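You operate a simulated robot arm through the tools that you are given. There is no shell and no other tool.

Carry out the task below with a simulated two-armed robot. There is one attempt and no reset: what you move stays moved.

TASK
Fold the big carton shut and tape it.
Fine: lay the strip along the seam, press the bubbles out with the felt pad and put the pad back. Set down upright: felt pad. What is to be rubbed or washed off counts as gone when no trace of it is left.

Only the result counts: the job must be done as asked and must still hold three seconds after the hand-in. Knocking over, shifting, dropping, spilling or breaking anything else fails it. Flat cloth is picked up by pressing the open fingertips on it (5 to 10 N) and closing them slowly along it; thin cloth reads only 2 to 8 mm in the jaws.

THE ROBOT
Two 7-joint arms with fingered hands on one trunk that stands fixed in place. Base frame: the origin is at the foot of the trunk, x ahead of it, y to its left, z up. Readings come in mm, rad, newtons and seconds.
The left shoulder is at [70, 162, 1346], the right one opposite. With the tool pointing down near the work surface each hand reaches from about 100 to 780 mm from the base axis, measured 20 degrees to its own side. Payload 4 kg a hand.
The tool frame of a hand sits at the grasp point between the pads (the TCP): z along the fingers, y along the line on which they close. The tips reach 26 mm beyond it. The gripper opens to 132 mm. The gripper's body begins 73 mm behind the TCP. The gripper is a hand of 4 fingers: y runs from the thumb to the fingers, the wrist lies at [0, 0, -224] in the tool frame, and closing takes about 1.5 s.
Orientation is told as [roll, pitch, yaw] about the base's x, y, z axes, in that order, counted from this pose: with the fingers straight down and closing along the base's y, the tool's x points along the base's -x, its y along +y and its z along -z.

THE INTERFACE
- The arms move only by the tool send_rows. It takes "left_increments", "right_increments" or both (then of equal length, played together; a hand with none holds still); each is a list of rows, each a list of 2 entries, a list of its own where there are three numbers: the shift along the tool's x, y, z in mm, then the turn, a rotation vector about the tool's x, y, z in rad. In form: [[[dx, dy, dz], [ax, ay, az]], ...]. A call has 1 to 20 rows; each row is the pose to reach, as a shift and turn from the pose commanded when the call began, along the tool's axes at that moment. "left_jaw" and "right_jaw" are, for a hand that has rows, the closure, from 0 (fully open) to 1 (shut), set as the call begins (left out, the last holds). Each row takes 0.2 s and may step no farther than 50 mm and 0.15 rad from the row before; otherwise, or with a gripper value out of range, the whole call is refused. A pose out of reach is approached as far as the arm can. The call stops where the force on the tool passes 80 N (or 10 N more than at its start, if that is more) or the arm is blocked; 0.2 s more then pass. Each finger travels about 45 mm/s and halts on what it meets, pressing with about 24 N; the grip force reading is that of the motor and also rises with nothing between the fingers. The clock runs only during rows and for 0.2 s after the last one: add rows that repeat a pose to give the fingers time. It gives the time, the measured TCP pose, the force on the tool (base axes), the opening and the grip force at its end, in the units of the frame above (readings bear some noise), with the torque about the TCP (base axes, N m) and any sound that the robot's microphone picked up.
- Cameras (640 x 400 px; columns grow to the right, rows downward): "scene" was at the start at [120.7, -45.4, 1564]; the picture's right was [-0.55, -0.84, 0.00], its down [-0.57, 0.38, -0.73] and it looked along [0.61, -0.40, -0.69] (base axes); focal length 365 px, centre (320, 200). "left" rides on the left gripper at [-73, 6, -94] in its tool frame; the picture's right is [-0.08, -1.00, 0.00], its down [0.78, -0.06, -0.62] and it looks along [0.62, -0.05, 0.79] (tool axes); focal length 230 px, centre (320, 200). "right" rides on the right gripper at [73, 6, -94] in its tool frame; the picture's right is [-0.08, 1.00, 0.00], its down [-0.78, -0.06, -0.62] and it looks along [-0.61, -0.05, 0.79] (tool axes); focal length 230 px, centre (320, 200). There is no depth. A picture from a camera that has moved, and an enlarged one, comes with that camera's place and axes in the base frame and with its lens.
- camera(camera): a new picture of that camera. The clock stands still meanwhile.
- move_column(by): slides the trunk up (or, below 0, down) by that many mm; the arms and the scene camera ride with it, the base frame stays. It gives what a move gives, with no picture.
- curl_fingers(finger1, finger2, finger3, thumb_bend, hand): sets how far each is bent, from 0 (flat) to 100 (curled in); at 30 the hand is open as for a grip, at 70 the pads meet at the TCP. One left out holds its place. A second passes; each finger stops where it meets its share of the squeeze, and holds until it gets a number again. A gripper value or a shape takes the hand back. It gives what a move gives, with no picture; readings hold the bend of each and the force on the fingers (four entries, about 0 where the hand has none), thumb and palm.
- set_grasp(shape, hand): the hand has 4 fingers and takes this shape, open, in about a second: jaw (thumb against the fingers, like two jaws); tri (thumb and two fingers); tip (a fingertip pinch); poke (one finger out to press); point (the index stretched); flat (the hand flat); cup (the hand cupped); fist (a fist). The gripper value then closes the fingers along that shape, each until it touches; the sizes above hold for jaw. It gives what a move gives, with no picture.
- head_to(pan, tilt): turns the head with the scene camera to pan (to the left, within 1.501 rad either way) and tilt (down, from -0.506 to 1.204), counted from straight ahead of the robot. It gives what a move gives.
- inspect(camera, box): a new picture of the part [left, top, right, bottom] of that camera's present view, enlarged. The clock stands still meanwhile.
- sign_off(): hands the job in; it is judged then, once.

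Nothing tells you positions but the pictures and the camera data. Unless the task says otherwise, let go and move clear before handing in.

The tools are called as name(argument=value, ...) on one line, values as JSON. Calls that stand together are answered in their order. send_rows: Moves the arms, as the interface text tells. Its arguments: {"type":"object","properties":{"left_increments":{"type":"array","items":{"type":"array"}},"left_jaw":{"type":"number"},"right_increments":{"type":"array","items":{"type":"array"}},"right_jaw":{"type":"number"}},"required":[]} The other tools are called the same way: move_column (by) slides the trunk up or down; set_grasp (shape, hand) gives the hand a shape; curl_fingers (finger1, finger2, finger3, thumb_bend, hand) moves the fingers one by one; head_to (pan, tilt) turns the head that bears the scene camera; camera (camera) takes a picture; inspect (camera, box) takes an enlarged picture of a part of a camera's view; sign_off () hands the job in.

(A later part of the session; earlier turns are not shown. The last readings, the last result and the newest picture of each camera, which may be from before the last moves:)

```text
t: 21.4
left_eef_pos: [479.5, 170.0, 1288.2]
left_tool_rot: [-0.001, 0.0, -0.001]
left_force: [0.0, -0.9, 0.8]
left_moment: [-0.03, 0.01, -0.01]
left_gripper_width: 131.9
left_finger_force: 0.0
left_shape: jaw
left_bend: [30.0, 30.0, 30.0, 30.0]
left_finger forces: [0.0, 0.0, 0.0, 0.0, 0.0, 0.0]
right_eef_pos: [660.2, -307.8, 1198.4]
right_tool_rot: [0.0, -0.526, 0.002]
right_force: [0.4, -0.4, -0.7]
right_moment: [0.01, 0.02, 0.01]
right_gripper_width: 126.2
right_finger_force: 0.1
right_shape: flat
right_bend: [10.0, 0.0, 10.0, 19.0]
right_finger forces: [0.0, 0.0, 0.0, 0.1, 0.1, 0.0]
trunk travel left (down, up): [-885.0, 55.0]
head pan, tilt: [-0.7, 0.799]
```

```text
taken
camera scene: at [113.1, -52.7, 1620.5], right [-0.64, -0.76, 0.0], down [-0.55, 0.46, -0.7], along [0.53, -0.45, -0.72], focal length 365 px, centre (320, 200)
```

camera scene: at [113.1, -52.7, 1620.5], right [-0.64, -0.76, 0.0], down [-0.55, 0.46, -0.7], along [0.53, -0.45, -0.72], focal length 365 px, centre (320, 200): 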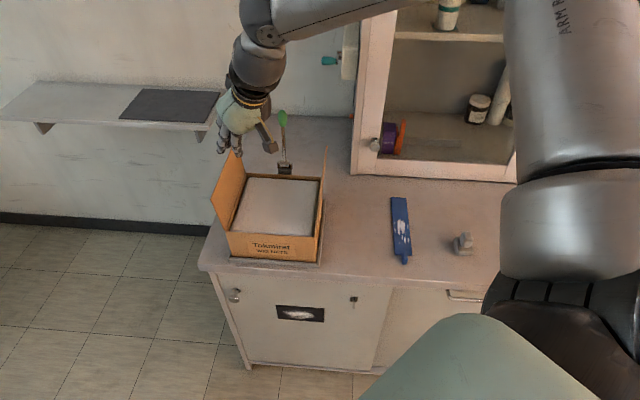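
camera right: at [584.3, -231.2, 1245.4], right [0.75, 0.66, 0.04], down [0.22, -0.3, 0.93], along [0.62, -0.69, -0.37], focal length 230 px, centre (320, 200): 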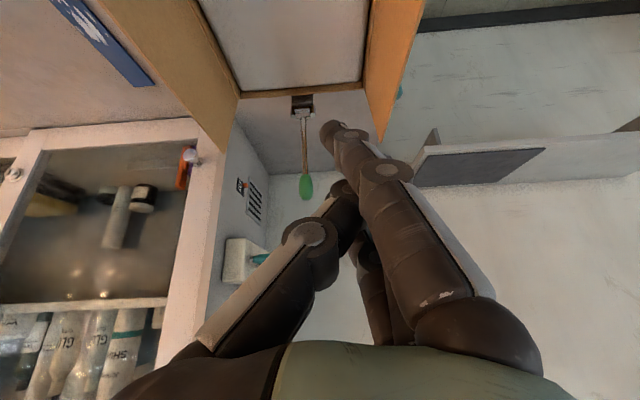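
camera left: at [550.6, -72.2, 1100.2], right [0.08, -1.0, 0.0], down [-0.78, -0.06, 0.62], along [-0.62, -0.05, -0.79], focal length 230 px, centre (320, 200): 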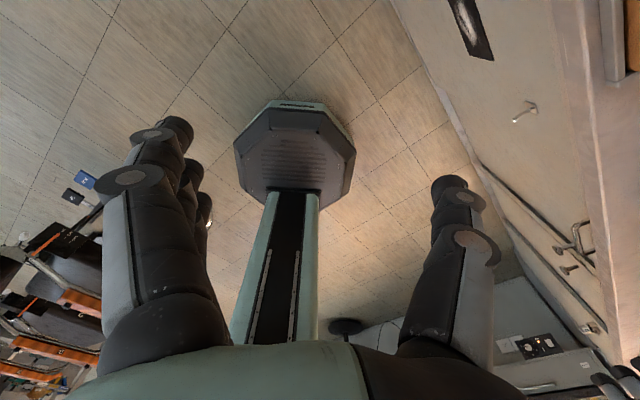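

Now the orientation is reached exactly. I'll move over to the outside of the left flap at height, then come down beside it.

send_rows(right_increments=[[[-29.2, 19.5, 17], [0, 0, 0]], [[-58.4, 39, 33.9], [0, 0, 0]], [[-87.6, 58.5, 50.9], [0, 0, 0]], [[-116.8, 78, 67.8], [0, 0, 0]], [[-100.4, 78, 96], [0, 0, 0]], [[-84, 78, 124.3], [0, 0, 0]], [[-67.6, 78, 152.6], [0, 0, 0]]])

camera(camera="scene")

camera(camera="right")

```text
t: 23.1
left_eef_pos: [477.9, 170.6, 1287.3]
left_tool_rot: [0.001, -0.001, 0.0]
left_force: [0.8, 0.0, 0.2]
left_moment: [0.0, 0.01, -0.01]
left_gripper_width: 131.9
left_finger_force: 0.1
left_shape: jaw
left_bend: [30.0, 30.0, 30.0, 30.0]
left_finger forces: [0.1, 0.1, 0.1, 0.0, 0.0, 0.1]
right_eef_pos: [731.1, -271.8, 1140.9]
right_tool_rot: [0.002, -0.528, 0.001]
right_force: [0.1, 0.2, 0.2]
right_moment: [0.0, 0.01, 0.02]
right_gripper_width: 125.9
right_finger_force: 0.1
right_shape: flat
right_bend: [10.0, 0.0, 10.0, 19.0]
right_finger forces: [0.0, 0.1, 0.0, 0.0, 0.1, 0.1]
right hand out of reach, approached as far as the arm can: row 3, 4, 5, 6, 7
trunk travel left (down, up): [-885.0, 55.0]
head pan, tilt: [-0.7, 0.799]
```

```text
taken
camera scene: at [112.7, -52.4, 1620.6], right [-0.64, -0.76, 0.0], down [-0.55, 0.46, -0.7], along [0.53, -0.45, -0.72], focal length 365 px, centre (320, 200)
```

scene: 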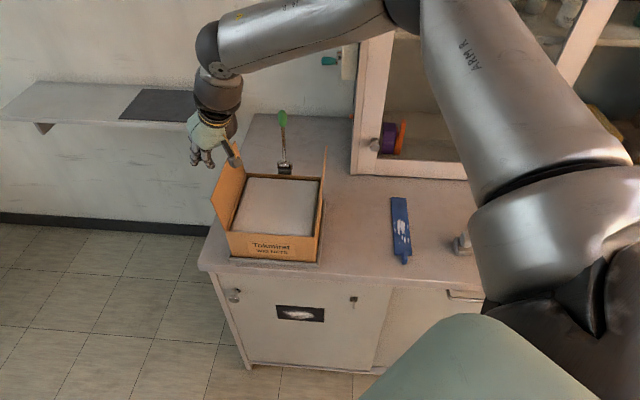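

```text
taken
camera right: at [621.2, -266.1, 1183.2], right [0.07, 1.0, 0.04], down [0.37, -0.06, 0.93], along [0.93, -0.05, -0.37], focal length 230 px, centre (320, 200)
```

right: 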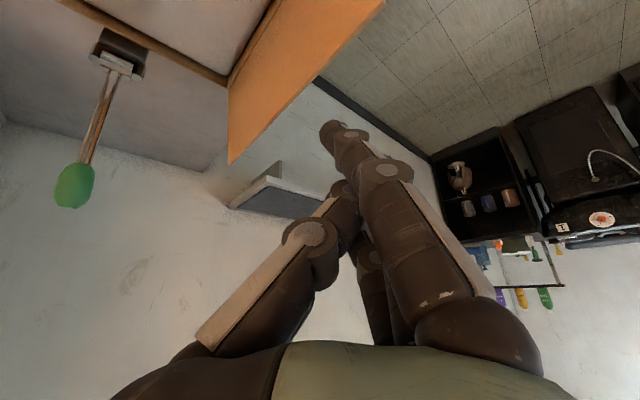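

The hand is above the flap's top edge and could go no farther; a higher shoulder should help the forearm slope down. I'll raise the trunk a bit more and test moving left again.

move_column(by=50)

send_rows(right_increments=[[[0, 25, 0], [0, 0, 0]], [[0, 50, 0], [0, 0, 0]], [[0, 75, 0], [0, 0, 0]]])

camera(camera="scene")

```text
t: 24.0
left_eef_pos: [479.9, 172.5, 1337.7]
left_tool_rot: [0.0, 0.002, 0.0]
left_force: [0.0, -0.5, 0.5]
left_moment: [0.01, 0.04, 0.01]
left_gripper_width: 131.8
left_finger_force: 0.0
left_shape: jaw
left_bend: [30.0, 30.0, 30.0, 30.0]
left_finger forces: [0.0, 0.0, 0.0, 0.0, 0.1, 0.1]
right_eef_pos: [733.0, -270.5, 1189.1]
right_tool_rot: [0.002, -0.527, 0.002]
right_force: [0.0, -0.2, -0.4]
right_moment: [0.03, 0.0, 0.02]
right_gripper_width: 126.1
right_finger_force: 0.0
right_shape: flat
right_bend: [10.0, 0.0, 10.0, 19.0]
right_finger forces: [0.1, 0.0, 0.1, 0.0, 0.1, 0.1]
trunk travel left (down, up): [-935.0, 5.0]
head pan, tilt: [-0.7, 0.799]
```

```text
t: 24.8
left_eef_pos: [479.9, 172.6, 1336.8]
left_tool_rot: [0.001, -0.001, 0.0]
left_force: [-0.6, 0.8, 1.7]
left_moment: [-0.01, -0.02, -0.01]
left_gripper_width: 131.7
left_finger_force: 0.0
left_shape: jaw
left_bend: [30.0, 30.0, 30.0, 30.0]
left_finger forces: [0.0, 0.0, 0.0, 0.0, 0.0, 0.0]
right_eef_pos: [702.7, -223.9, 1203.1]
right_tool_rot: [0.003, -0.527, 0.001]
right_force: [-0.2, -0.2, -0.3]
right_moment: [0.01, 0.04, 0.0]
right_gripper_width: 125.9
right_finger_force: 0.1
right_shape: flat
right_bend: [10.0, 0.0, 10.0, 19.0]
right_finger forces: [0.0, 0.0, 0.1, 0.0, 0.0, 0.0]
right hand out of reach, approached as far as the arm can: row 1, 2, 3
trunk travel left (down, up): [-935.0, 5.0]
head pan, tilt: [-0.7, 0.799]
```

```text
taken
camera scene: at [113.7, -51.9, 1670.5], right [-0.64, -0.76, 0.0], down [-0.55, 0.46, -0.7], along [0.53, -0.45, -0.72], focal length 365 px, centre (320, 200)
```

scene: 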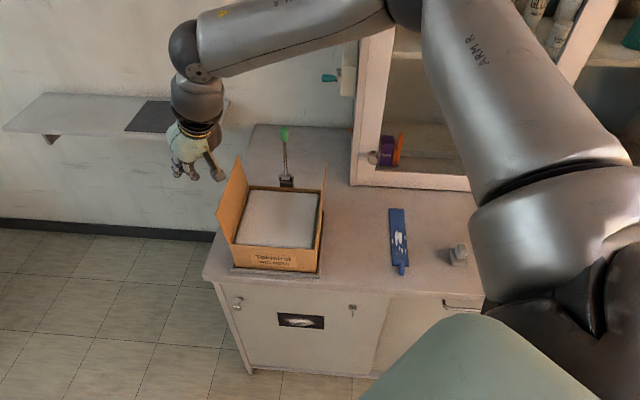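

The boundary looks like the elbow is staying put and only the forearm swings. I'll look up at the arm's posture to understand the limit.

head_to(pan=-0.8, tilt=0.3)

camera(camera="scene")

```text
t: 25.7
left_eef_pos: [480.0, 171.3, 1337.3]
left_tool_rot: [0.001, 0.0, 0.0]
left_force: [0.6, 0.2, -0.7]
left_moment: [-0.03, -0.01, -0.01]
left_gripper_width: 131.8
left_finger_force: 0.0
left_shape: jaw
left_bend: [30.0, 30.0, 30.0, 30.0]
left_finger forces: [0.0, 0.1, 0.1, 0.0, 0.0, 0.0]
right_eef_pos: [702.8, -223.1, 1204.2]
right_tool_rot: [0.003, -0.53, 0.002]
right_force: [0.4, 0.8, 0.1]
right_moment: [-0.01, 0.0, -0.04]
right_gripper_width: 126.1
right_finger_force: 0.2
right_shape: flat
right_bend: [10.0, 0.0, 10.0, 19.0]
right_finger forces: [0.0, 0.0, 0.0, 0.0, 0.0, 0.0]
trunk travel left (down, up): [-935.0, 5.0]
head pan, tilt: [-0.799, 0.3]
```

```text
taken
camera scene: at [116.7, -66.9, 1714.8], right [-0.72, -0.7, 0.0], down [-0.21, 0.21, -0.95], along [0.67, -0.68, -0.3], focal length 365 px, centre (320, 200)
```

scene: 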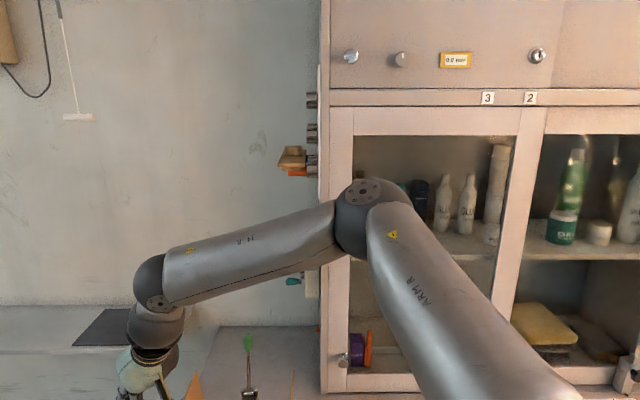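

The elbow is bent and swung out right, so it is likely the forearm roll that binds; pointing the fingers more to the left should relieve it. I'll turn the hand another 45° about the vertical and test moving out again, still high above the flaps.

send_rows(right_increments=[[[0, 0, 0], [-0.066, 0, -0.113]], [[0, 0, 0], [-0.131, 0, -0.226]], [[0, 0, 0], [-0.197, 0, -0.339]], [[0, 0, 0], [-0.263, 0, -0.453]], [[0, 0, 0], [-0.328, 0, -0.566]], [[0, 0, 0], [-0.394, 0, -0.679]]])

camera(camera="scene")

```text
t: 27.1
left_eef_pos: [479.4, 171.9, 1337.1]
left_tool_rot: [0.0, 0.002, 0.0]
left_force: [-0.4, 0.0, -0.1]
left_moment: [-0.03, 0.02, 0.01]
left_gripper_width: 131.8
left_finger_force: 0.2
left_shape: jaw
left_bend: [30.0, 30.0, 30.0, 30.0]
left_finger forces: [0.0, 0.1, 0.0, 0.0, 0.1, 0.0]
right_eef_pos: [702.5, -222.3, 1205.2]
right_tool_rot: [0.001, -0.528, 0.791]
right_force: [-0.6, -0.3, 0.8]
right_moment: [-0.01, 0.04, -0.01]
right_gripper_width: 126.1
right_finger_force: 0.0
right_shape: flat
right_bend: [10.0, 0.0, 10.0, 19.0]
right_finger forces: [0.0, 0.0, 0.0, 0.1, 0.0, 0.0]
trunk travel left (down, up): [-935.0, 5.0]
head pan, tilt: [-0.799, 0.3]
```

```text
taken
camera scene: at [117.2, -67.0, 1714.8], right [-0.72, -0.7, 0.0], down [-0.21, 0.21, -0.96], along [0.67, -0.68, -0.3], focal length 365 px, centre (320, 200)
```

scene: 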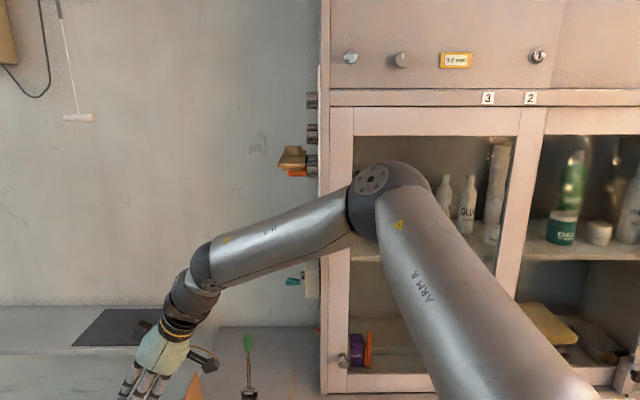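

The new posture was reached without trouble. I'll test moving out and left beyond the flap's top edge, still above it.

send_rows(right_increments=[[[-11, -22, 14], [0, 0, 0]], [[-22, -44, 28], [0, 0, 0]], [[-33, -66, 42.5], [0, 0, 0]]])

head_to(pan=-0.6, tilt=0.7)

camera(camera="scene")

camera(camera="right")

```text
t: 27.9
left_eef_pos: [477.7, 172.2, 1337.9]
left_tool_rot: [-0.001, -0.001, 0.001]
left_force: [-0.6, -0.4, -0.5]
left_moment: [0.0, 0.0, 0.02]
left_gripper_width: 132.0
left_finger_force: 0.1
left_shape: jaw
left_bend: [30.0, 30.0, 30.0, 30.0]
left_finger forces: [0.0, 0.0, 0.0, 0.0, 0.1, 0.0]
right_eef_pos: [738.3, -245.9, 1202.4]
right_tool_rot: [-0.002, -0.529, 0.787]
right_force: [0.3, 0.4, 0.3]
right_moment: [-0.02, 0.0, -0.01]
right_gripper_width: 125.8
right_finger_force: 0.0
right_shape: flat
right_bend: [10.0, 0.0, 10.0, 19.0]
right_finger forces: [0.0, 0.0, 0.0, 0.1, 0.0, 0.0]
right hand out of reach, approached as far as the arm can: row 2, 3
trunk travel left (down, up): [-935.0, 5.0]
head pan, tilt: [-0.799, 0.3]
```

```text
t: 28.8
left_eef_pos: [479.0, 170.9, 1336.8]
left_tool_rot: [0.001, 0.0, -0.001]
left_force: [-0.6, -0.2, -0.3]
left_moment: [0.01, 0.0, 0.01]
left_gripper_width: 131.8
left_finger_force: 0.0
left_shape: jaw
left_bend: [30.0, 30.0, 30.0, 30.0]
left_finger forces: [0.0, 0.1, 0.0, 0.0, 0.1, 0.0]
right_eef_pos: [739.8, -244.9, 1203.4]
right_tool_rot: [-0.002, -0.528, 0.787]
right_force: [-0.1, -0.4, -0.1]
right_moment: [0.02, -0.02, -0.02]
right_gripper_width: 125.8
right_finger_force: 0.1
right_shape: flat
right_bend: [10.0, 0.0, 10.0, 19.0]
right_finger forces: [0.0, 0.0, 0.0, 0.0, 0.0, 0.1]
trunk travel left (down, up): [-935.0, 5.0]
head pan, tilt: [-0.6, 0.7]
```

```text
taken
camera scene: at [122.0, -48.0, 1678.8], right [-0.57, -0.82, 0.0], down [-0.53, 0.36, -0.77], along [0.63, -0.43, -0.64], focal length 365 px, centre (320, 200)
```

scene: 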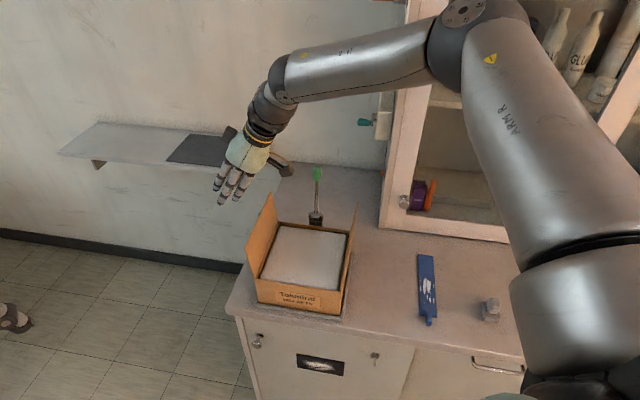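

```text
taken
camera right: at [659.0, -318.8, 1246.4], right [-0.66, 0.75, 0.04], down [0.3, 0.22, 0.93], along [0.69, 0.62, -0.37], focal length 230 px, centre (320, 200)
```

right: 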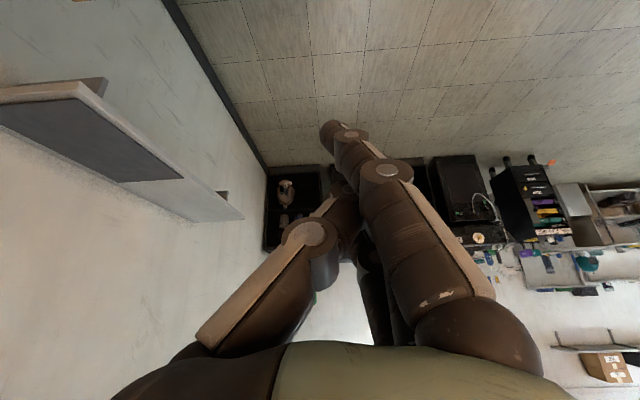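

The fingers now point left-down with the tips just outside the flap's line. I'll go down beside the flap's outer face and check where the fingers are.

send_rows(right_increments=[[[18, -2, 37], [0, 0, 0]], [[36, -5, 74], [0, 0, 0]], [[54, -8, 110], [0, 0, 0]], [[72, -10, 147], [0, 0, 0]]])

camera(camera="scene")

inspect(camera="scene", box=[180, 120, 380, 320])

camera(camera="right")

```text
t: 29.8
left_eef_pos: [480.4, 172.0, 1338.1]
left_tool_rot: [0.0, 0.0, 0.0]
left_force: [0.4, 0.0, 1.4]
left_moment: [0.02, -0.01, 0.04]
left_gripper_width: 131.7
left_finger_force: 0.0
left_shape: jaw
left_bend: [30.0, 30.0, 30.0, 30.0]
left_finger forces: [0.0, 0.0, 0.1, 0.0, 0.2, 0.1]
right_eef_pos: [687.3, -267.9, 1109.6]
right_tool_rot: [-0.001, -0.528, 0.787]
right_force: [-0.6, -0.8, -0.1]
right_moment: [0.01, -0.01, 0.01]
right_gripper_width: 126.1
right_finger_force: 0.1
right_shape: flat
right_bend: [10.0, 0.0, 10.0, 19.0]
right_finger forces: [0.0, 0.0, 0.1, 0.2, 0.0, 0.1]
right hand out of reach, approached as far as the arm can: row 1, 2, 3, 4
trunk travel left (down, up): [-935.0, 5.0]
head pan, tilt: [-0.6, 0.7]
```

```text
taken
camera scene: at [121.6, -48.4, 1678.8], right [-0.56, -0.83, 0.0], down [-0.53, 0.36, -0.76], along [0.63, -0.43, -0.64], focal length 365 px, centre (320, 200)
```

scene: 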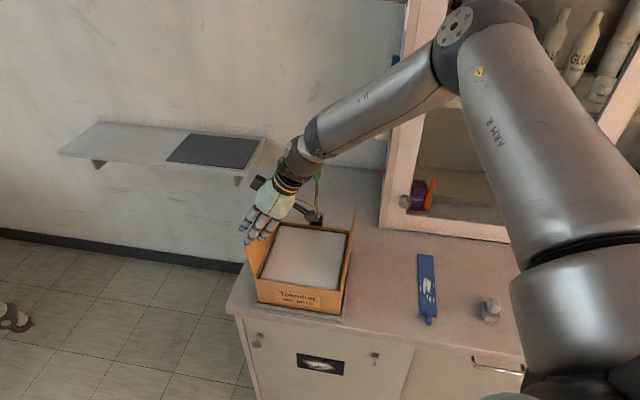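

```text
2.00 times, centred on (280, 220) of scene
camera zoom: at [121.6, -48.4, 1678.8], right [-0.56, -0.83, 0.0], down [-0.53, 0.36, -0.76], along [0.63, -0.43, -0.64], focal length 730 px, centre (400, 160)
```

zoom: 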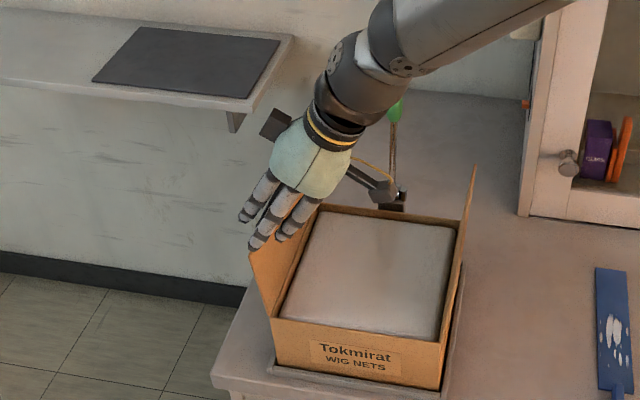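

```text
taken
camera right: at [606.5, -342.0, 1153.0], right [-0.66, 0.75, 0.04], down [0.3, 0.22, 0.93], along [0.69, 0.62, -0.37], focal length 230 px, centre (320, 200)
```

right: 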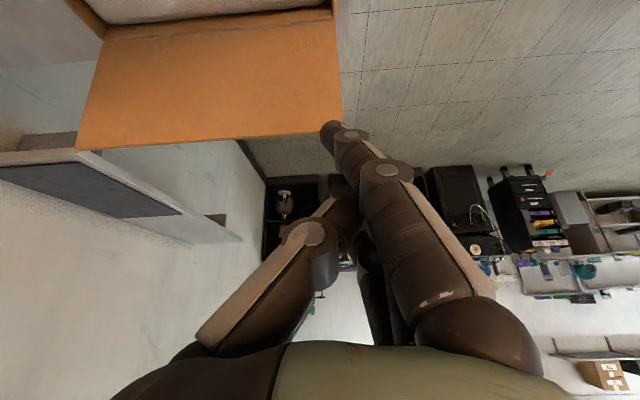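

Going lower pulled the reach back in, with the elbow apparently stuck high and out. I'll back the hand away from the flap and look at the shoulder and elbow to understand the posture.

send_rows(right_increments=[[[-10, 25, -35], [0, 0, 0]], [[0, 50, -70], [0, 0, 0]], [[15, 75, -100], [0, 0, 0]]])

head_to(pan=-1.2, tilt=0.3)

camera(camera="scene")

camera(camera="left")

```text
t: 30.6
left_eef_pos: [478.2, 170.0, 1338.5]
left_tool_rot: [0.003, -0.002, 0.0]
left_force: [0.2, 0.1, -1.8]
left_moment: [0.01, 0.02, -0.02]
left_gripper_width: 131.8
left_finger_force: 0.0
left_shape: jaw
left_bend: [30.0, 30.0, 30.0, 30.0]
left_finger forces: [0.0, 0.0, 0.0, 0.0, 0.1, 0.0]
right_eef_pos: [587.3, -258.8, 1191.6]
right_tool_rot: [0.001, -0.527, 0.787]
right_force: [-0.4, -0.4, -0.5]
right_moment: [0.01, -0.01, -0.01]
right_gripper_width: 126.2
right_finger_force: 0.0
right_shape: flat
right_bend: [10.0, 0.0, 10.0, 19.0]
right_finger forces: [0.1, 0.0, 0.0, 0.0, 0.1, 0.0]
trunk travel left (down, up): [-935.0, 5.0]
head pan, tilt: [-0.6, 0.7]
```

```text
t: 31.6
left_eef_pos: [479.0, 172.5, 1337.6]
left_tool_rot: [0.0, 0.001, -0.001]
left_force: [2.0, -0.4, 0.5]
left_moment: [0.0, 0.01, -0.01]
left_gripper_width: 131.7
left_finger_force: 0.0
left_shape: jaw
left_bend: [30.0, 30.0, 30.0, 30.0]
left_finger forces: [0.1, 0.1, 0.0, 0.1, 0.0, 0.0]
right_eef_pos: [591.6, -256.7, 1189.6]
right_tool_rot: [0.001, -0.526, 0.788]
right_force: [0.6, -0.6, 0.5]
right_moment: [-0.01, 0.01, -0.01]
right_gripper_width: 126.1
right_finger_force: 0.0
right_shape: flat
right_bend: [10.0, 0.0, 10.0, 19.0]
right_finger forces: [0.0, 0.1, 0.1, 0.0, 0.0, 0.1]
trunk travel left (down, up): [-935.0, 5.0]
head pan, tilt: [-1.201, 0.3]
```

```text
taken
camera scene: at [86.1, -86.6, 1714.8], right [-0.93, -0.36, 0.0], down [-0.11, 0.28, -0.96], along [0.35, -0.89, -0.3], focal length 365 px, centre (320, 200)
```

scene: 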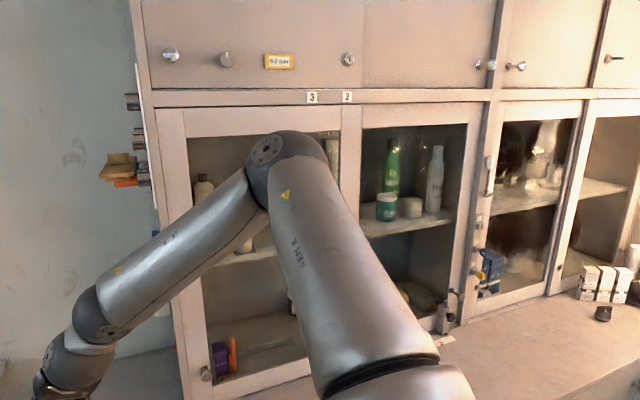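

```text
taken
camera left: at [552.5, 177.2, 1430.3], right [0.08, -1.0, 0.0], down [-0.78, -0.06, 0.62], along [-0.62, -0.05, -0.79], focal length 230 px, centre (320, 200)
```

left: 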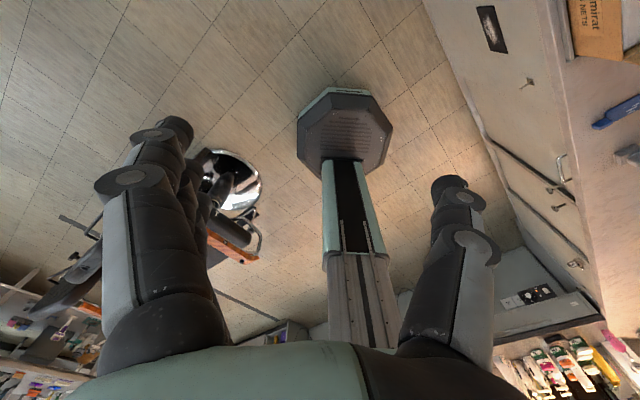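

The elbow sits well above the shoulder, so it seems the wrist bend and the shoulder both have limits; a lower trunk with the hand relatively higher may let the forearm reach further. I'll back off a little from the carton front and lower the trunk to test.

send_rows(right_increments=[[[0, 25, 0], [0, 0, 0]], [[0, 50, 0], [0, 0, 0]]])

move_column(by=-180)

head_to(pan=-0.7, tilt=0.7)

camera(camera="scene")

```text
t: 32.2
left_eef_pos: [477.8, 172.9, 1337.3]
left_tool_rot: [0.002, 0.001, 0.0]
left_force: [-1.0, -0.6, 0.3]
left_moment: [-0.06, 0.0, -0.01]
left_gripper_width: 132.1
left_finger_force: 0.1
left_shape: jaw
left_bend: [30.0, 30.0, 30.0, 30.0]
left_finger forces: [0.0, 0.0, 0.0, 0.0, 0.0, 0.1]
right_eef_pos: [554.6, -220.8, 1190.9]
right_tool_rot: [-0.001, -0.526, 0.787]
right_force: [-0.1, -0.2, 0.1]
right_moment: [-0.03, -0.03, 0.0]
right_gripper_width: 126.2
right_finger_force: 0.0
right_shape: flat
right_bend: [10.0, 0.0, 10.0, 19.0]
right_finger forces: [0.0, 0.0, 0.1, 0.0, 0.0, 0.0]
trunk travel left (down, up): [-935.0, 5.0]
head pan, tilt: [-1.201, 0.3]
```

```text
t: 34.2
left_eef_pos: [479.4, 171.7, 1157.3]
left_tool_rot: [0.001, 0.0, 0.001]
left_force: [0.0, 0.0, 0.6]
left_moment: [0.02, 0.04, -0.01]
left_gripper_width: 131.8
left_finger_force: 0.1
left_shape: jaw
left_bend: [30.0, 30.0, 30.0, 30.0]
left_finger forces: [0.1, 0.1, 0.0, 0.0, 0.0, 0.0]
right_eef_pos: [556.4, -221.5, 1010.9]
right_tool_rot: [0.001, -0.528, 0.787]
right_force: [0.7, -0.1, -0.1]
right_moment: [0.03, 0.01, 0.0]
right_gripper_width: 125.9
right_finger_force: 0.0
right_shape: flat
right_bend: [10.0, 0.0, 10.0, 19.0]
right_finger forces: [0.1, 0.0, 0.1, 0.0, 0.1, 0.0]
trunk travel left (down, up): [-755.0, 185.0]
head pan, tilt: [-1.201, 0.3]
```

```text
t: 35.1
left_eef_pos: [479.7, 172.0, 1158.3]
left_tool_rot: [-0.001, 0.0, 0.002]
left_force: [-0.6, 0.7, 0.7]
left_moment: [-0.02, 0.01, -0.01]
left_gripper_width: 131.6
left_finger_force: 0.0
left_shape: jaw
left_bend: [30.0, 30.0, 30.0, 30.0]
left_finger forces: [0.1, 0.1, 0.0, 0.0, 0.0, 0.0]
right_eef_pos: [555.1, -223.2, 1011.4]
right_tool_rot: [0.0, -0.528, 0.787]
right_force: [-0.3, -0.2, -0.7]
right_moment: [0.03, -0.01, 0.0]
right_gripper_width: 126.2
right_finger_force: 0.1
right_shape: flat
right_bend: [10.0, 0.0, 10.0, 19.0]
right_finger forces: [0.1, 0.0, 0.0, 0.0, 0.0, 0.0]
trunk travel left (down, up): [-755.0, 185.0]
head pan, tilt: [-0.7, 0.7]
```

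```text
taken
camera scene: at [116.6, -54.8, 1498.8], right [-0.64, -0.76, 0.0], down [-0.49, 0.41, -0.77], along [0.58, -0.49, -0.64], focal length 365 px, centre (320, 200)
```

scene: 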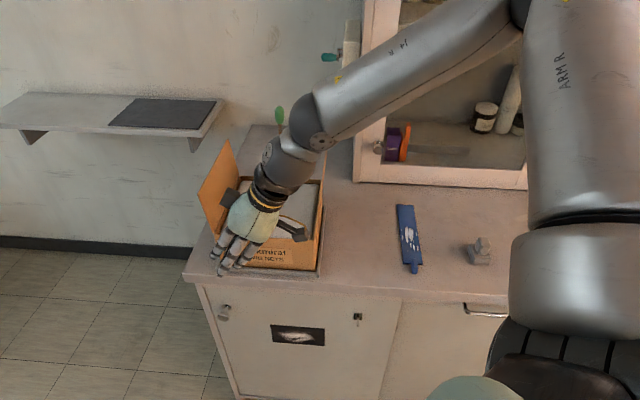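

The hand is now in front of the counter at the carton's front-left. I'll slide it left in the free space in front of the counter to see whether it gets beyond the flap's line.

send_rows(right_increments=[[[-32.5, 0, 9.7], [0, 0, 0]], [[-65, 0, 19.4], [0, 0, 0]], [[-97.6, 0, 29.2], [0, 0, 0]], [[-130, 0, 38.9], [0, 0, 0]], [[-162.7, 0, 48.6], [0, 0, 0]]])

camera(camera="scene")

```text
t: 36.3
left_eef_pos: [480.0, 171.6, 1156.0]
left_tool_rot: [0.001, 0.003, 0.001]
left_force: [0.4, 0.8, 0.8]
left_moment: [0.0, 0.03, 0.01]
left_gripper_width: 131.6
left_finger_force: 0.0
left_shape: jaw
left_bend: [30.0, 30.0, 30.0, 30.0]
left_finger forces: [0.0, 0.1, 0.0, 0.0, 0.0, 0.0]
right_eef_pos: [669.3, -109.3, 1051.7]
right_tool_rot: [0.0, -0.529, 0.786]
right_force: [1.1, -0.4, -0.9]
right_moment: [0.0, 0.0, 0.0]
right_gripper_width: 126.0
right_finger_force: 0.0
right_shape: flat
right_bend: [10.0, 0.0, 10.0, 19.0]
right_finger forces: [0.1, 0.0, 0.0, 0.0, 0.0, 0.1]
right hand out of reach, approached as far as the arm can: row 5
trunk travel left (down, up): [-755.0, 185.0]
head pan, tilt: [-0.7, 0.7]
```

```text
taken
camera scene: at [118.0, -54.1, 1498.6], right [-0.64, -0.76, 0.0], down [-0.49, 0.41, -0.76], along [0.58, -0.49, -0.64], focal length 365 px, centre (320, 200)
```

scene: 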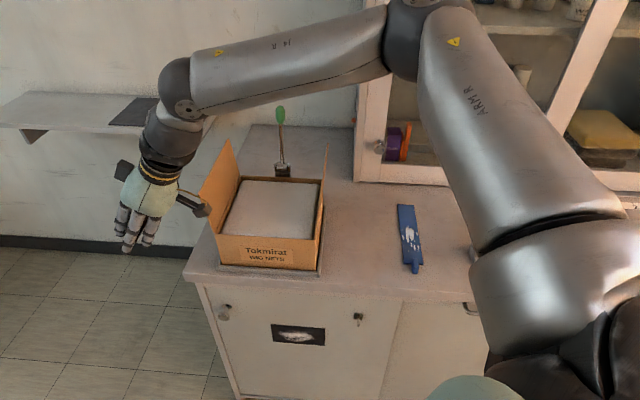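

The hand is left of the flap's line but still in front of the counter. I'll back off slightly, raise it, and lower the trunk further so the arm can stretch forward beside the flap.

send_rows(right_increments=[[[-5, 20, -25], [0, 0, 0]], [[-10, 40, -50], [0, 0, 0]]])

move_column(by=-150)

camera(camera="scene")

```text
t: 36.9
left_eef_pos: [478.9, 172.8, 1157.5]
left_tool_rot: [0.0, -0.001, 0.0]
left_force: [0.1, -0.1, 0.8]
left_moment: [0.02, -0.02, 0.02]
left_gripper_width: 131.8
left_finger_force: 0.1
left_shape: jaw
left_bend: [30.0, 30.0, 30.0, 30.0]
left_finger forces: [0.0, 0.1, 0.0, 0.1, 0.0, 0.0]
right_eef_pos: [626.8, -92.3, 1102.3]
right_tool_rot: [-0.003, -0.528, 0.786]
right_force: [-0.4, -0.6, 0.2]
right_moment: [-0.01, -0.04, -0.02]
right_gripper_width: 126.0
right_finger_force: 0.1
right_shape: flat
right_bend: [10.0, 0.0, 10.0, 19.0]
right_finger forces: [0.0, 0.0, 0.1, 0.0, 0.0, 0.1]
trunk travel left (down, up): [-755.0, 185.0]
head pan, tilt: [-0.7, 0.7]
```

```text
t: 38.6
left_eef_pos: [479.8, 171.6, 1007.3]
left_tool_rot: [0.002, -0.001, 0.001]
left_force: [0.0, 0.0, -0.2]
left_moment: [0.01, 0.0, -0.01]
left_gripper_width: 131.8
left_finger_force: 0.1
left_shape: jaw
left_bend: [30.0, 30.0, 30.0, 30.0]
left_finger forces: [0.0, 0.0, 0.1, 0.1, 0.1, 0.0]
right_eef_pos: [628.7, -92.3, 952.4]
right_tool_rot: [0.0, -0.528, 0.788]
right_force: [0.2, 0.5, 0.3]
right_moment: [-0.01, -0.04, 0.02]
right_gripper_width: 126.4
right_finger_force: 0.0
right_shape: flat
right_bend: [10.0, 0.0, 10.0, 19.0]
right_finger forces: [0.1, 0.0, 0.0, 0.0, 0.1, 0.1]
trunk travel left (down, up): [-605.0, 335.0]
head pan, tilt: [-0.7, 0.7]
```

```text
taken
camera scene: at [116.4, -54.7, 1348.8], right [-0.64, -0.76, 0.0], down [-0.49, 0.41, -0.76], along [0.58, -0.49, -0.64], focal length 365 px, centre (320, 200)
```

scene: 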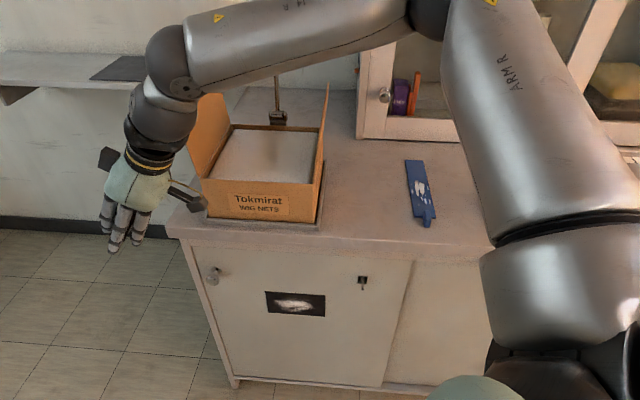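

The hand is left-front of the carton at rim height. I'll raise it to flap-top height and then push it forward along the left side of the flap.

send_rows(right_increments=[[[-23, 0, -23], [0, 0, 0]], [[-46, 0, -46], [0, 0, 0]], [[-69.5, 0, -69.5], [0, 0, 0]], [[-69.5, -36, -69.5], [0, 0, 0]], [[-69.5, -72, -69.5], [0, 0, 0]], [[-69.5, -108, -69.5], [0, 0, 0]]])

camera(camera="scene")

camera(camera="right")

```text
t: 40.0
left_eef_pos: [479.6, 170.6, 1007.8]
left_tool_rot: [0.001, 0.002, 0.001]
left_force: [-0.1, -0.4, 0.1]
left_moment: [0.06, 0.01, 0.0]
left_gripper_width: 131.8
left_finger_force: 0.1
left_shape: jaw
left_bend: [30.0, 30.0, 30.0, 30.0]
left_finger forces: [0.1, 0.1, 0.1, 0.1, 0.0, 0.1]
right_eef_pos: [707.9, -171.8, 1037.3]
right_tool_rot: [0.003, -0.528, 0.787]
right_force: [0.2, 0.4, -0.7]
right_moment: [0.02, 0.0, 0.02]
right_gripper_width: 126.2
right_finger_force: 0.1
right_shape: flat
right_bend: [10.0, 0.0, 10.0, 19.0]
right_finger forces: [0.1, 0.0, 0.0, 0.1, 0.1, 0.0]
right hand out of reach, approached as far as the arm can: row 3, 4, 5, 6
trunk travel left (down, up): [-605.0, 335.0]
head pan, tilt: [-0.7, 0.7]
```

```text
taken
camera scene: at [117.2, -57.4, 1348.5], right [-0.64, -0.77, 0.0], down [-0.49, 0.42, -0.76], along [0.58, -0.49, -0.65], focal length 365 px, centre (320, 200)
```

scene: 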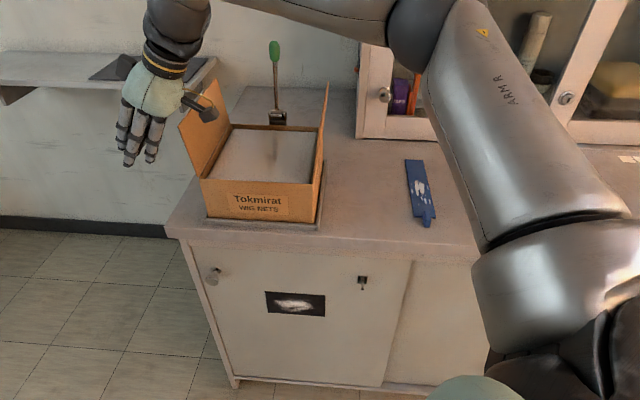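

```text
taken
camera right: at [626.1, -246.7, 1080.6], right [-0.66, 0.75, 0.04], down [0.3, 0.22, 0.93], along [0.69, 0.62, -0.37], focal length 230 px, centre (320, 200)
```

right: 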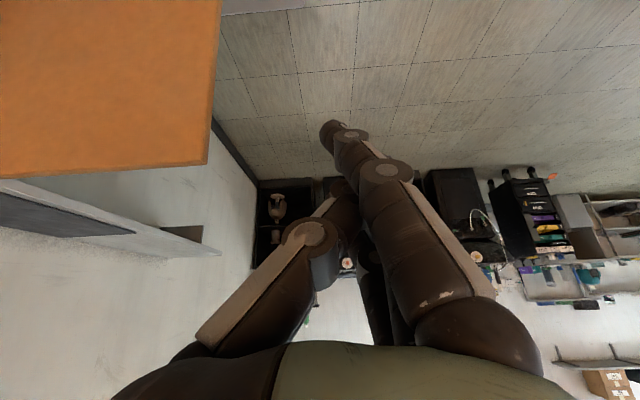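

The hand is now left of the flap's plane, its camera bracket just above the flap's top. I'll advance forward along the flap.

send_rows(right_increments=[[[4, -20, -2], [0, 0, 0]], [[8, -40, -5], [0, 0, 0]], [[8, -60, -5], [0, 0, 0]], [[8, -75, -5], [0, 0, 0]]])

camera(camera="scene")

camera(camera="right")

```text
t: 41.0
left_eef_pos: [480.4, 172.4, 1008.0]
left_tool_rot: [-0.001, 0.0, -0.002]
left_force: [0.1, 0.3, 0.3]
left_moment: [-0.01, 0.02, 0.02]
left_gripper_width: 131.7
left_finger_force: 0.2
left_shape: jaw
left_bend: [30.0, 30.0, 30.0, 30.0]
left_finger forces: [0.0, 0.0, 0.0, 0.0, 0.0, 0.1]
right_eef_pos: [739.3, -220.8, 1038.7]
right_tool_rot: [-0.004, -0.533, 0.787]
right_force: [0.1, 0.4, 0.3]
right_moment: [0.01, 0.01, 0.02]
right_gripper_width: 0.0
right_finger_force: 0.1
right_shape: flat
right_bend: [10.0, 0.0, 10.0, 19.0]
right_finger forces: [0.1, 0.0, 0.1, 0.0, 0.0, 0.0]
right hand out of reach, approached as far as the arm can: row 3, 4
trunk travel left (down, up): [-605.0, 335.0]
head pan, tilt: [-0.7, 0.7]
```

```text
taken
camera scene: at [116.2, -54.9, 1348.8], right [-0.64, -0.76, 0.0], down [-0.49, 0.41, -0.76], along [0.59, -0.49, -0.64], focal length 365 px, centre (320, 200)
```

scene: 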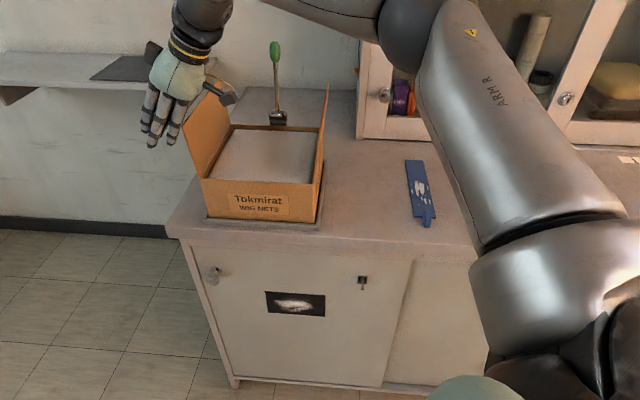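

```text
taken
camera right: at [657.0, -295.1, 1081.3], right [-0.66, 0.75, 0.04], down [0.3, 0.22, 0.93], along [0.69, 0.62, -0.37], focal length 230 px, centre (320, 200)
```

right: 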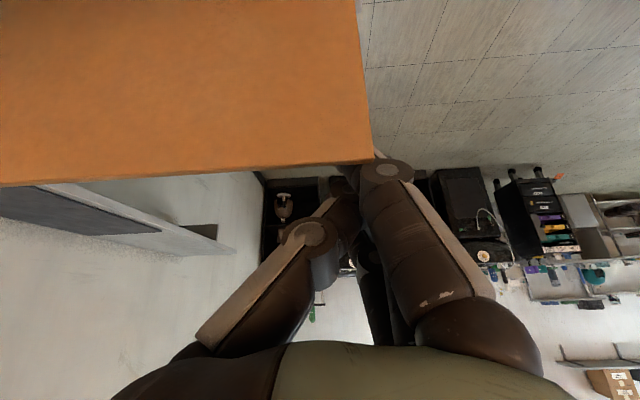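

The fingers are now behind the left flap on its outer side. I'll pull slowly to the right (toward the carton's middle) and watch the flap.

send_rows(right_increments=[[[12.9, 0, -7.6], [0, 0, 0]], [[25.9, 0, -15.1], [0, 0, 0]], [[38.9, 0, -22.7], [0, 0, 0]], [[51.8, 0, -30.2], [0, 0, 0]], [[69, 0, -40.3], [0, 0, 0]]])

camera(camera="scene")

camera(camera="right")

```text
t: 42.2
left_eef_pos: [478.3, 170.8, 1008.5]
left_tool_rot: [0.001, -0.001, 0.0]
left_force: [-0.5, 0.0, 0.2]
left_moment: [0.04, -0.02, -0.02]
left_gripper_width: 132.0
left_finger_force: 0.0
left_shape: jaw
left_bend: [30.0, 30.0, 30.0, 30.0]
left_finger forces: [0.0, 0.1, 0.1, 0.0, 0.1, 0.0]
right_eef_pos: [679.9, -279.7, 1038.5]
right_tool_rot: [-0.001, -0.528, 0.788]
right_force: [0.1, -0.7, -0.8]
right_moment: [-0.01, 0.01, 0.0]
right_gripper_width: 0.0
right_finger_force: 0.0
right_shape: flat
right_bend: [10.0, 0.0, 10.0, 19.0]
right_finger forces: [0.1, 0.0, 0.0, 0.1, 0.1, 0.0]
trunk travel left (down, up): [-605.0, 335.0]
head pan, tilt: [-0.7, 0.7]
```

```text
taken
camera scene: at [115.6, -55.5, 1348.8], right [-0.64, -0.76, 0.0], down [-0.49, 0.42, -0.76], along [0.59, -0.49, -0.64], focal length 365 px, centre (320, 200)
```

scene: 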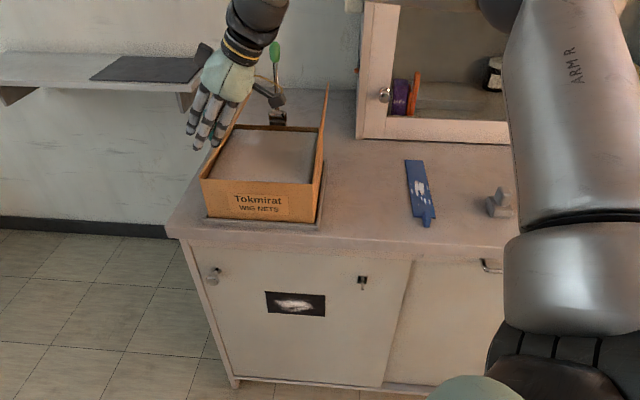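

```text
taken
camera right: at [598.9, -353.0, 1081.9], right [-0.66, 0.75, 0.04], down [0.3, 0.22, 0.93], along [0.69, 0.62, -0.37], focal length 230 px, centre (320, 200)
```

right: 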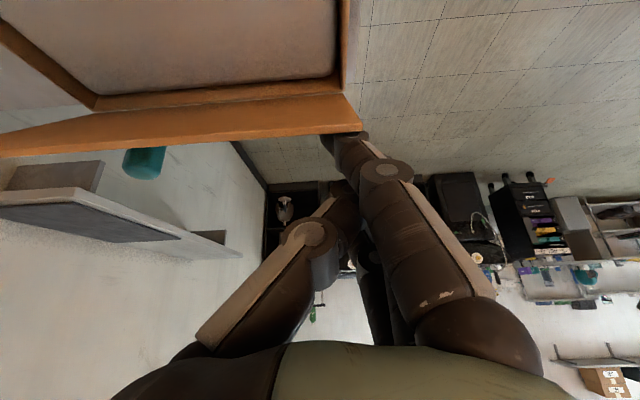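

The flap has come over and leans inward about 30°, with hardly any force. I'll press it down now, following it to the right and downward.

send_rows(right_increments=[[[11, 0, 4], [0, 0, 0]], [[22, 0, 8], [0, 0, 0]], [[33, 0, 13], [0, 0, 0]], [[43.4, 0, 18.7], [0, 0, 0]], [[53.5, 0, 30.2], [0, 0, 0]]])

camera(camera="scene")

camera(camera="right")

```text
t: 43.5
left_eef_pos: [479.3, 171.6, 1008.2]
left_tool_rot: [0.001, 0.001, 0.001]
left_force: [0.2, 0.2, 0.3]
left_moment: [0.0, 0.02, -0.02]
left_gripper_width: 131.7
left_finger_force: 0.0
left_shape: jaw
left_bend: [30.0, 30.0, 30.0, 30.0]
left_finger forces: [0.1, 0.0, 0.1, 0.0, 0.0, 0.0]
right_eef_pos: [658.7, -300.5, 986.1]
right_tool_rot: [0.0, -0.53, 0.787]
right_force: [-0.9, 1.0, -0.1]
right_moment: [-0.01, 0.04, -0.03]
right_gripper_width: 126.4
right_finger_force: 0.1
right_shape: flat
right_bend: [10.0, 0.0, 10.0, 19.0]
right_finger forces: [0.0, 0.0, 0.0, 0.1, 0.0, 0.0]
trunk travel left (down, up): [-605.0, 335.0]
head pan, tilt: [-0.7, 0.7]
```

```text
taken
camera scene: at [116.9, -54.9, 1348.7], right [-0.64, -0.76, 0.0], down [-0.49, 0.41, -0.76], along [0.58, -0.49, -0.64], focal length 365 px, centre (320, 200)
```

scene: 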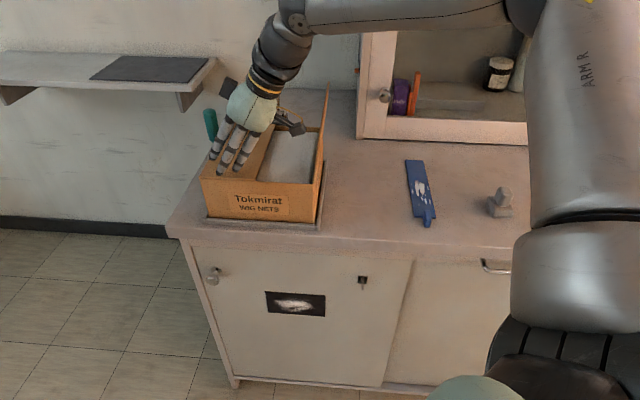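

```text
taken
camera right: at [578.3, -374.7, 1029.5], right [-0.66, 0.75, 0.04], down [0.3, 0.22, 0.93], along [0.69, 0.62, -0.37], focal length 230 px, centre (320, 200)
```

right: 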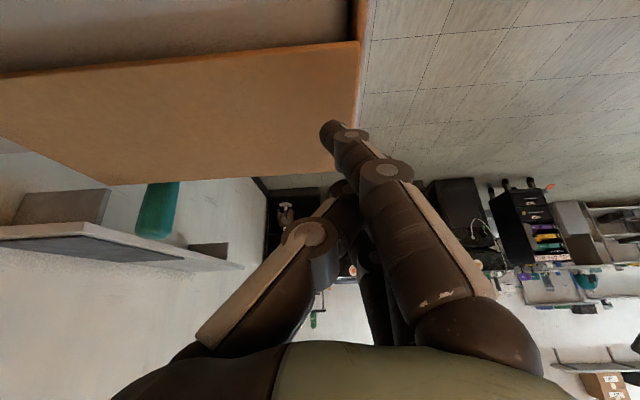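

The left flap now lies almost flat. I'll lift the hand straight up and check that the flap stays down.

send_rows(right_increments=[[[-12, 0, -21], [0, 0, 0]], [[-24, 0, -42], [0, 0, 0]], [[-36, 0, -63], [0, 0, 0]], [[-45, 20, -80], [0, 0, 0]], [[-45, 50, -80], [0, 0, 0]], [[-45, 90, -80], [0, 0, 0]]])

camera(camera="scene")

camera(camera="right")

```text
t: 44.9
left_eef_pos: [478.0, 172.7, 1008.1]
left_tool_rot: [0.0, 0.0, -0.001]
left_force: [-0.1, 0.5, 0.3]
left_moment: [-0.01, 0.0, -0.03]
left_gripper_width: 131.9
left_finger_force: 0.0
left_shape: jaw
left_bend: [30.0, 30.0, 30.0, 30.0]
left_finger forces: [0.0, 0.0, 0.0, 0.1, 0.1, 0.0]
right_eef_pos: [592.6, -236.4, 1078.9]
right_tool_rot: [-0.003, -0.527, 0.786]
right_force: [0.5, 0.2, 0.3]
right_moment: [-0.05, -0.02, 0.01]
right_gripper_width: 125.8
right_finger_force: 0.0
right_shape: flat
right_bend: [10.0, 0.0, 10.0, 19.0]
right_finger forces: [0.1, 0.0, 0.0, 0.0, 0.0, 0.0]
trunk travel left (down, up): [-605.0, 335.0]
head pan, tilt: [-0.7, 0.7]
```

```text
taken
camera scene: at [114.9, -53.9, 1348.9], right [-0.64, -0.76, 0.0], down [-0.49, 0.41, -0.77], along [0.59, -0.49, -0.64], focal length 365 px, centre (320, 200)
```

scene: 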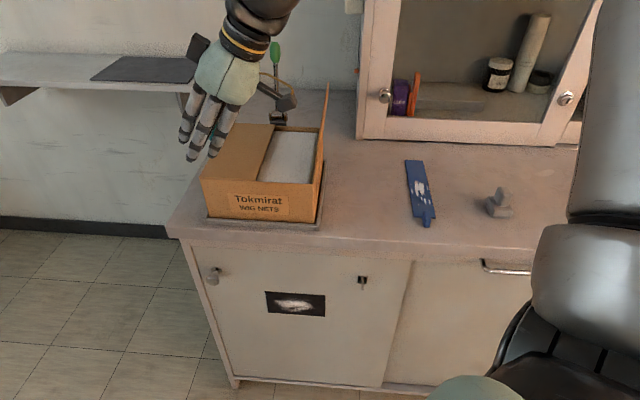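

```text
taken
camera right: at [510.9, -310.0, 1122.4], right [-0.66, 0.75, 0.04], down [0.3, 0.22, 0.93], along [0.69, 0.62, -0.37], focal length 230 px, centre (320, 200)
```

right: 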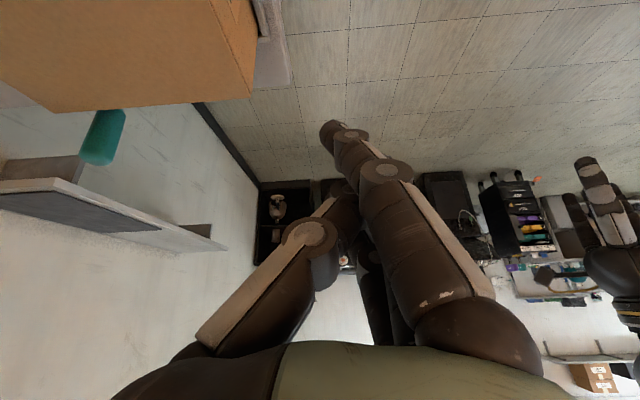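

The left flap stays closed. I'll check closely, then do the right flap.

inspect(camera="scene", box=[180, 60, 350, 240])

inspect(camera="right", box=[0, 0, 280, 180])

```text
2.22 times, centred on (265, 150) of scene
camera zoom: at [114.9, -53.9, 1348.9], right [-0.64, -0.76, 0.0], down [-0.49, 0.41, -0.77], along [0.59, -0.49, -0.64], focal length 811 px, centre (442, 311)
```

zoom: 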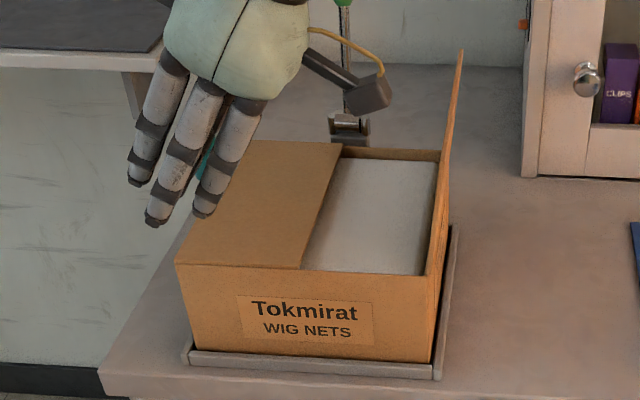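

```text
2.22 times, centred on (140, 90) of right
camera zoom: at [510.9, -310.0, 1122.4], right [-0.66, 0.75, 0.04], down [0.3, 0.22, 0.93], along [0.69, 0.62, -0.37], focal length 511 px, centre (720, 444)
```

zoom: 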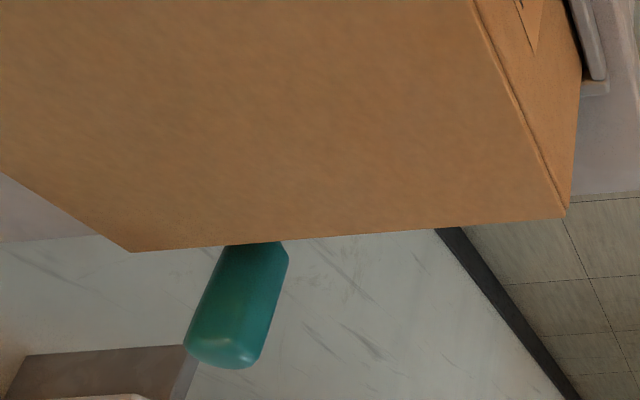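

The left flap lies shut. A teal handle stands left-behind the carton (about n=858, w=362), which I'll keep clear of. Next I'll swing the hand in front of the carton over to the right side, turning it square, to close the right flap.

send_rows(right_increments=[[[16.7, 1.5, -9.7], [0.072, 0, 0.1234]], [[33.3, 2.9, -19.4], [0.144, 0, 0.2467]], [[50, 4.4, -29.1], [0.216, 0, 0.3701]], [[66.6, 5.8, -38.8], [0.288, 0, 0.4935]], [[83.3, 7.3, -48.5], [0.36, 0, 0.6168]], [[99.9, 8.7, -58.3], [0.432, 0, 0.7402]], [[116.6, 10.2, -68], [0.504, 0, 0.8635]], [[133.2, 11.6, -77.7], [0.576, 0, 0.9869]], [[149.9, 13.1, -87.4], [0.648, 0, 1.1103]], [[166.5, 14.5, -97.1], [0.72, 0, 1.2336]], [[183.2, 16, -106.8], [0.792, 0, 1.357]]])

camera(camera="scene")

camera(camera="right")

```text
t: 47.2
left_eef_pos: [478.9, 172.1, 1007.0]
left_tool_rot: [0.001, 0.0, 0.0]
left_force: [0.1, 0.7, -0.2]
left_moment: [0.03, -0.01, 0.01]
left_gripper_width: 131.5
left_finger_force: 0.0
left_shape: jaw
left_bend: [30.0, 30.0, 30.0, 30.0]
left_finger forces: [0.0, 0.1, 0.1, 0.0, 0.1, 0.1]
right_eef_pos: [432.8, -375.9, 1079.6]
right_tool_rot: [0.0, -0.53, -0.786]
right_force: [0.9, -0.4, 0.2]
right_moment: [0.01, -0.01, 0.01]
right_gripper_width: 125.9
right_finger_force: 0.1
right_shape: flat
right_bend: [10.0, 0.0, 10.0, 19.0]
right_finger forces: [0.0, 0.0, 0.0, 0.0, 0.0, 0.1]
trunk travel left (down, up): [-605.0, 335.0]
head pan, tilt: [-0.7, 0.7]
```

```text
taken
camera scene: at [116.3, -54.4, 1348.8], right [-0.64, -0.76, 0.0], down [-0.49, 0.41, -0.77], along [0.59, -0.49, -0.64], focal length 365 px, centre (320, 200)
```

scene: 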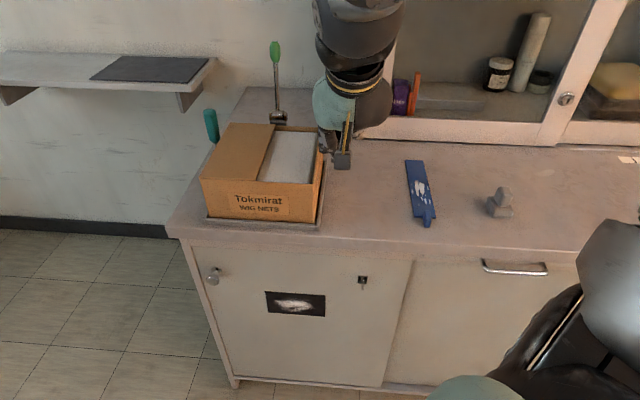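

```text
taken
camera right: at [358.8, -294.1, 1122.3], right [0.75, 0.66, 0.04], down [0.22, -0.3, 0.93], along [0.62, -0.69, -0.37], focal length 230 px, centre (320, 200)
```

right: 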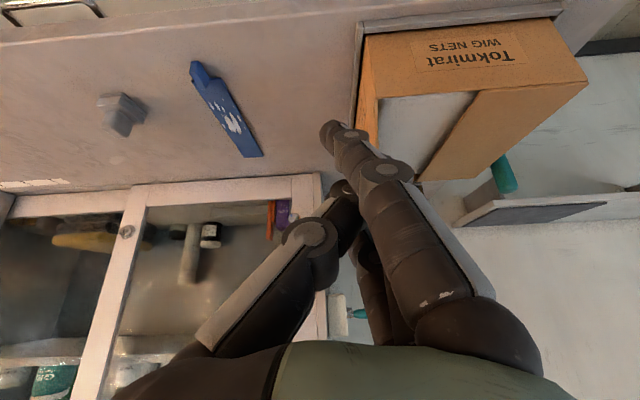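

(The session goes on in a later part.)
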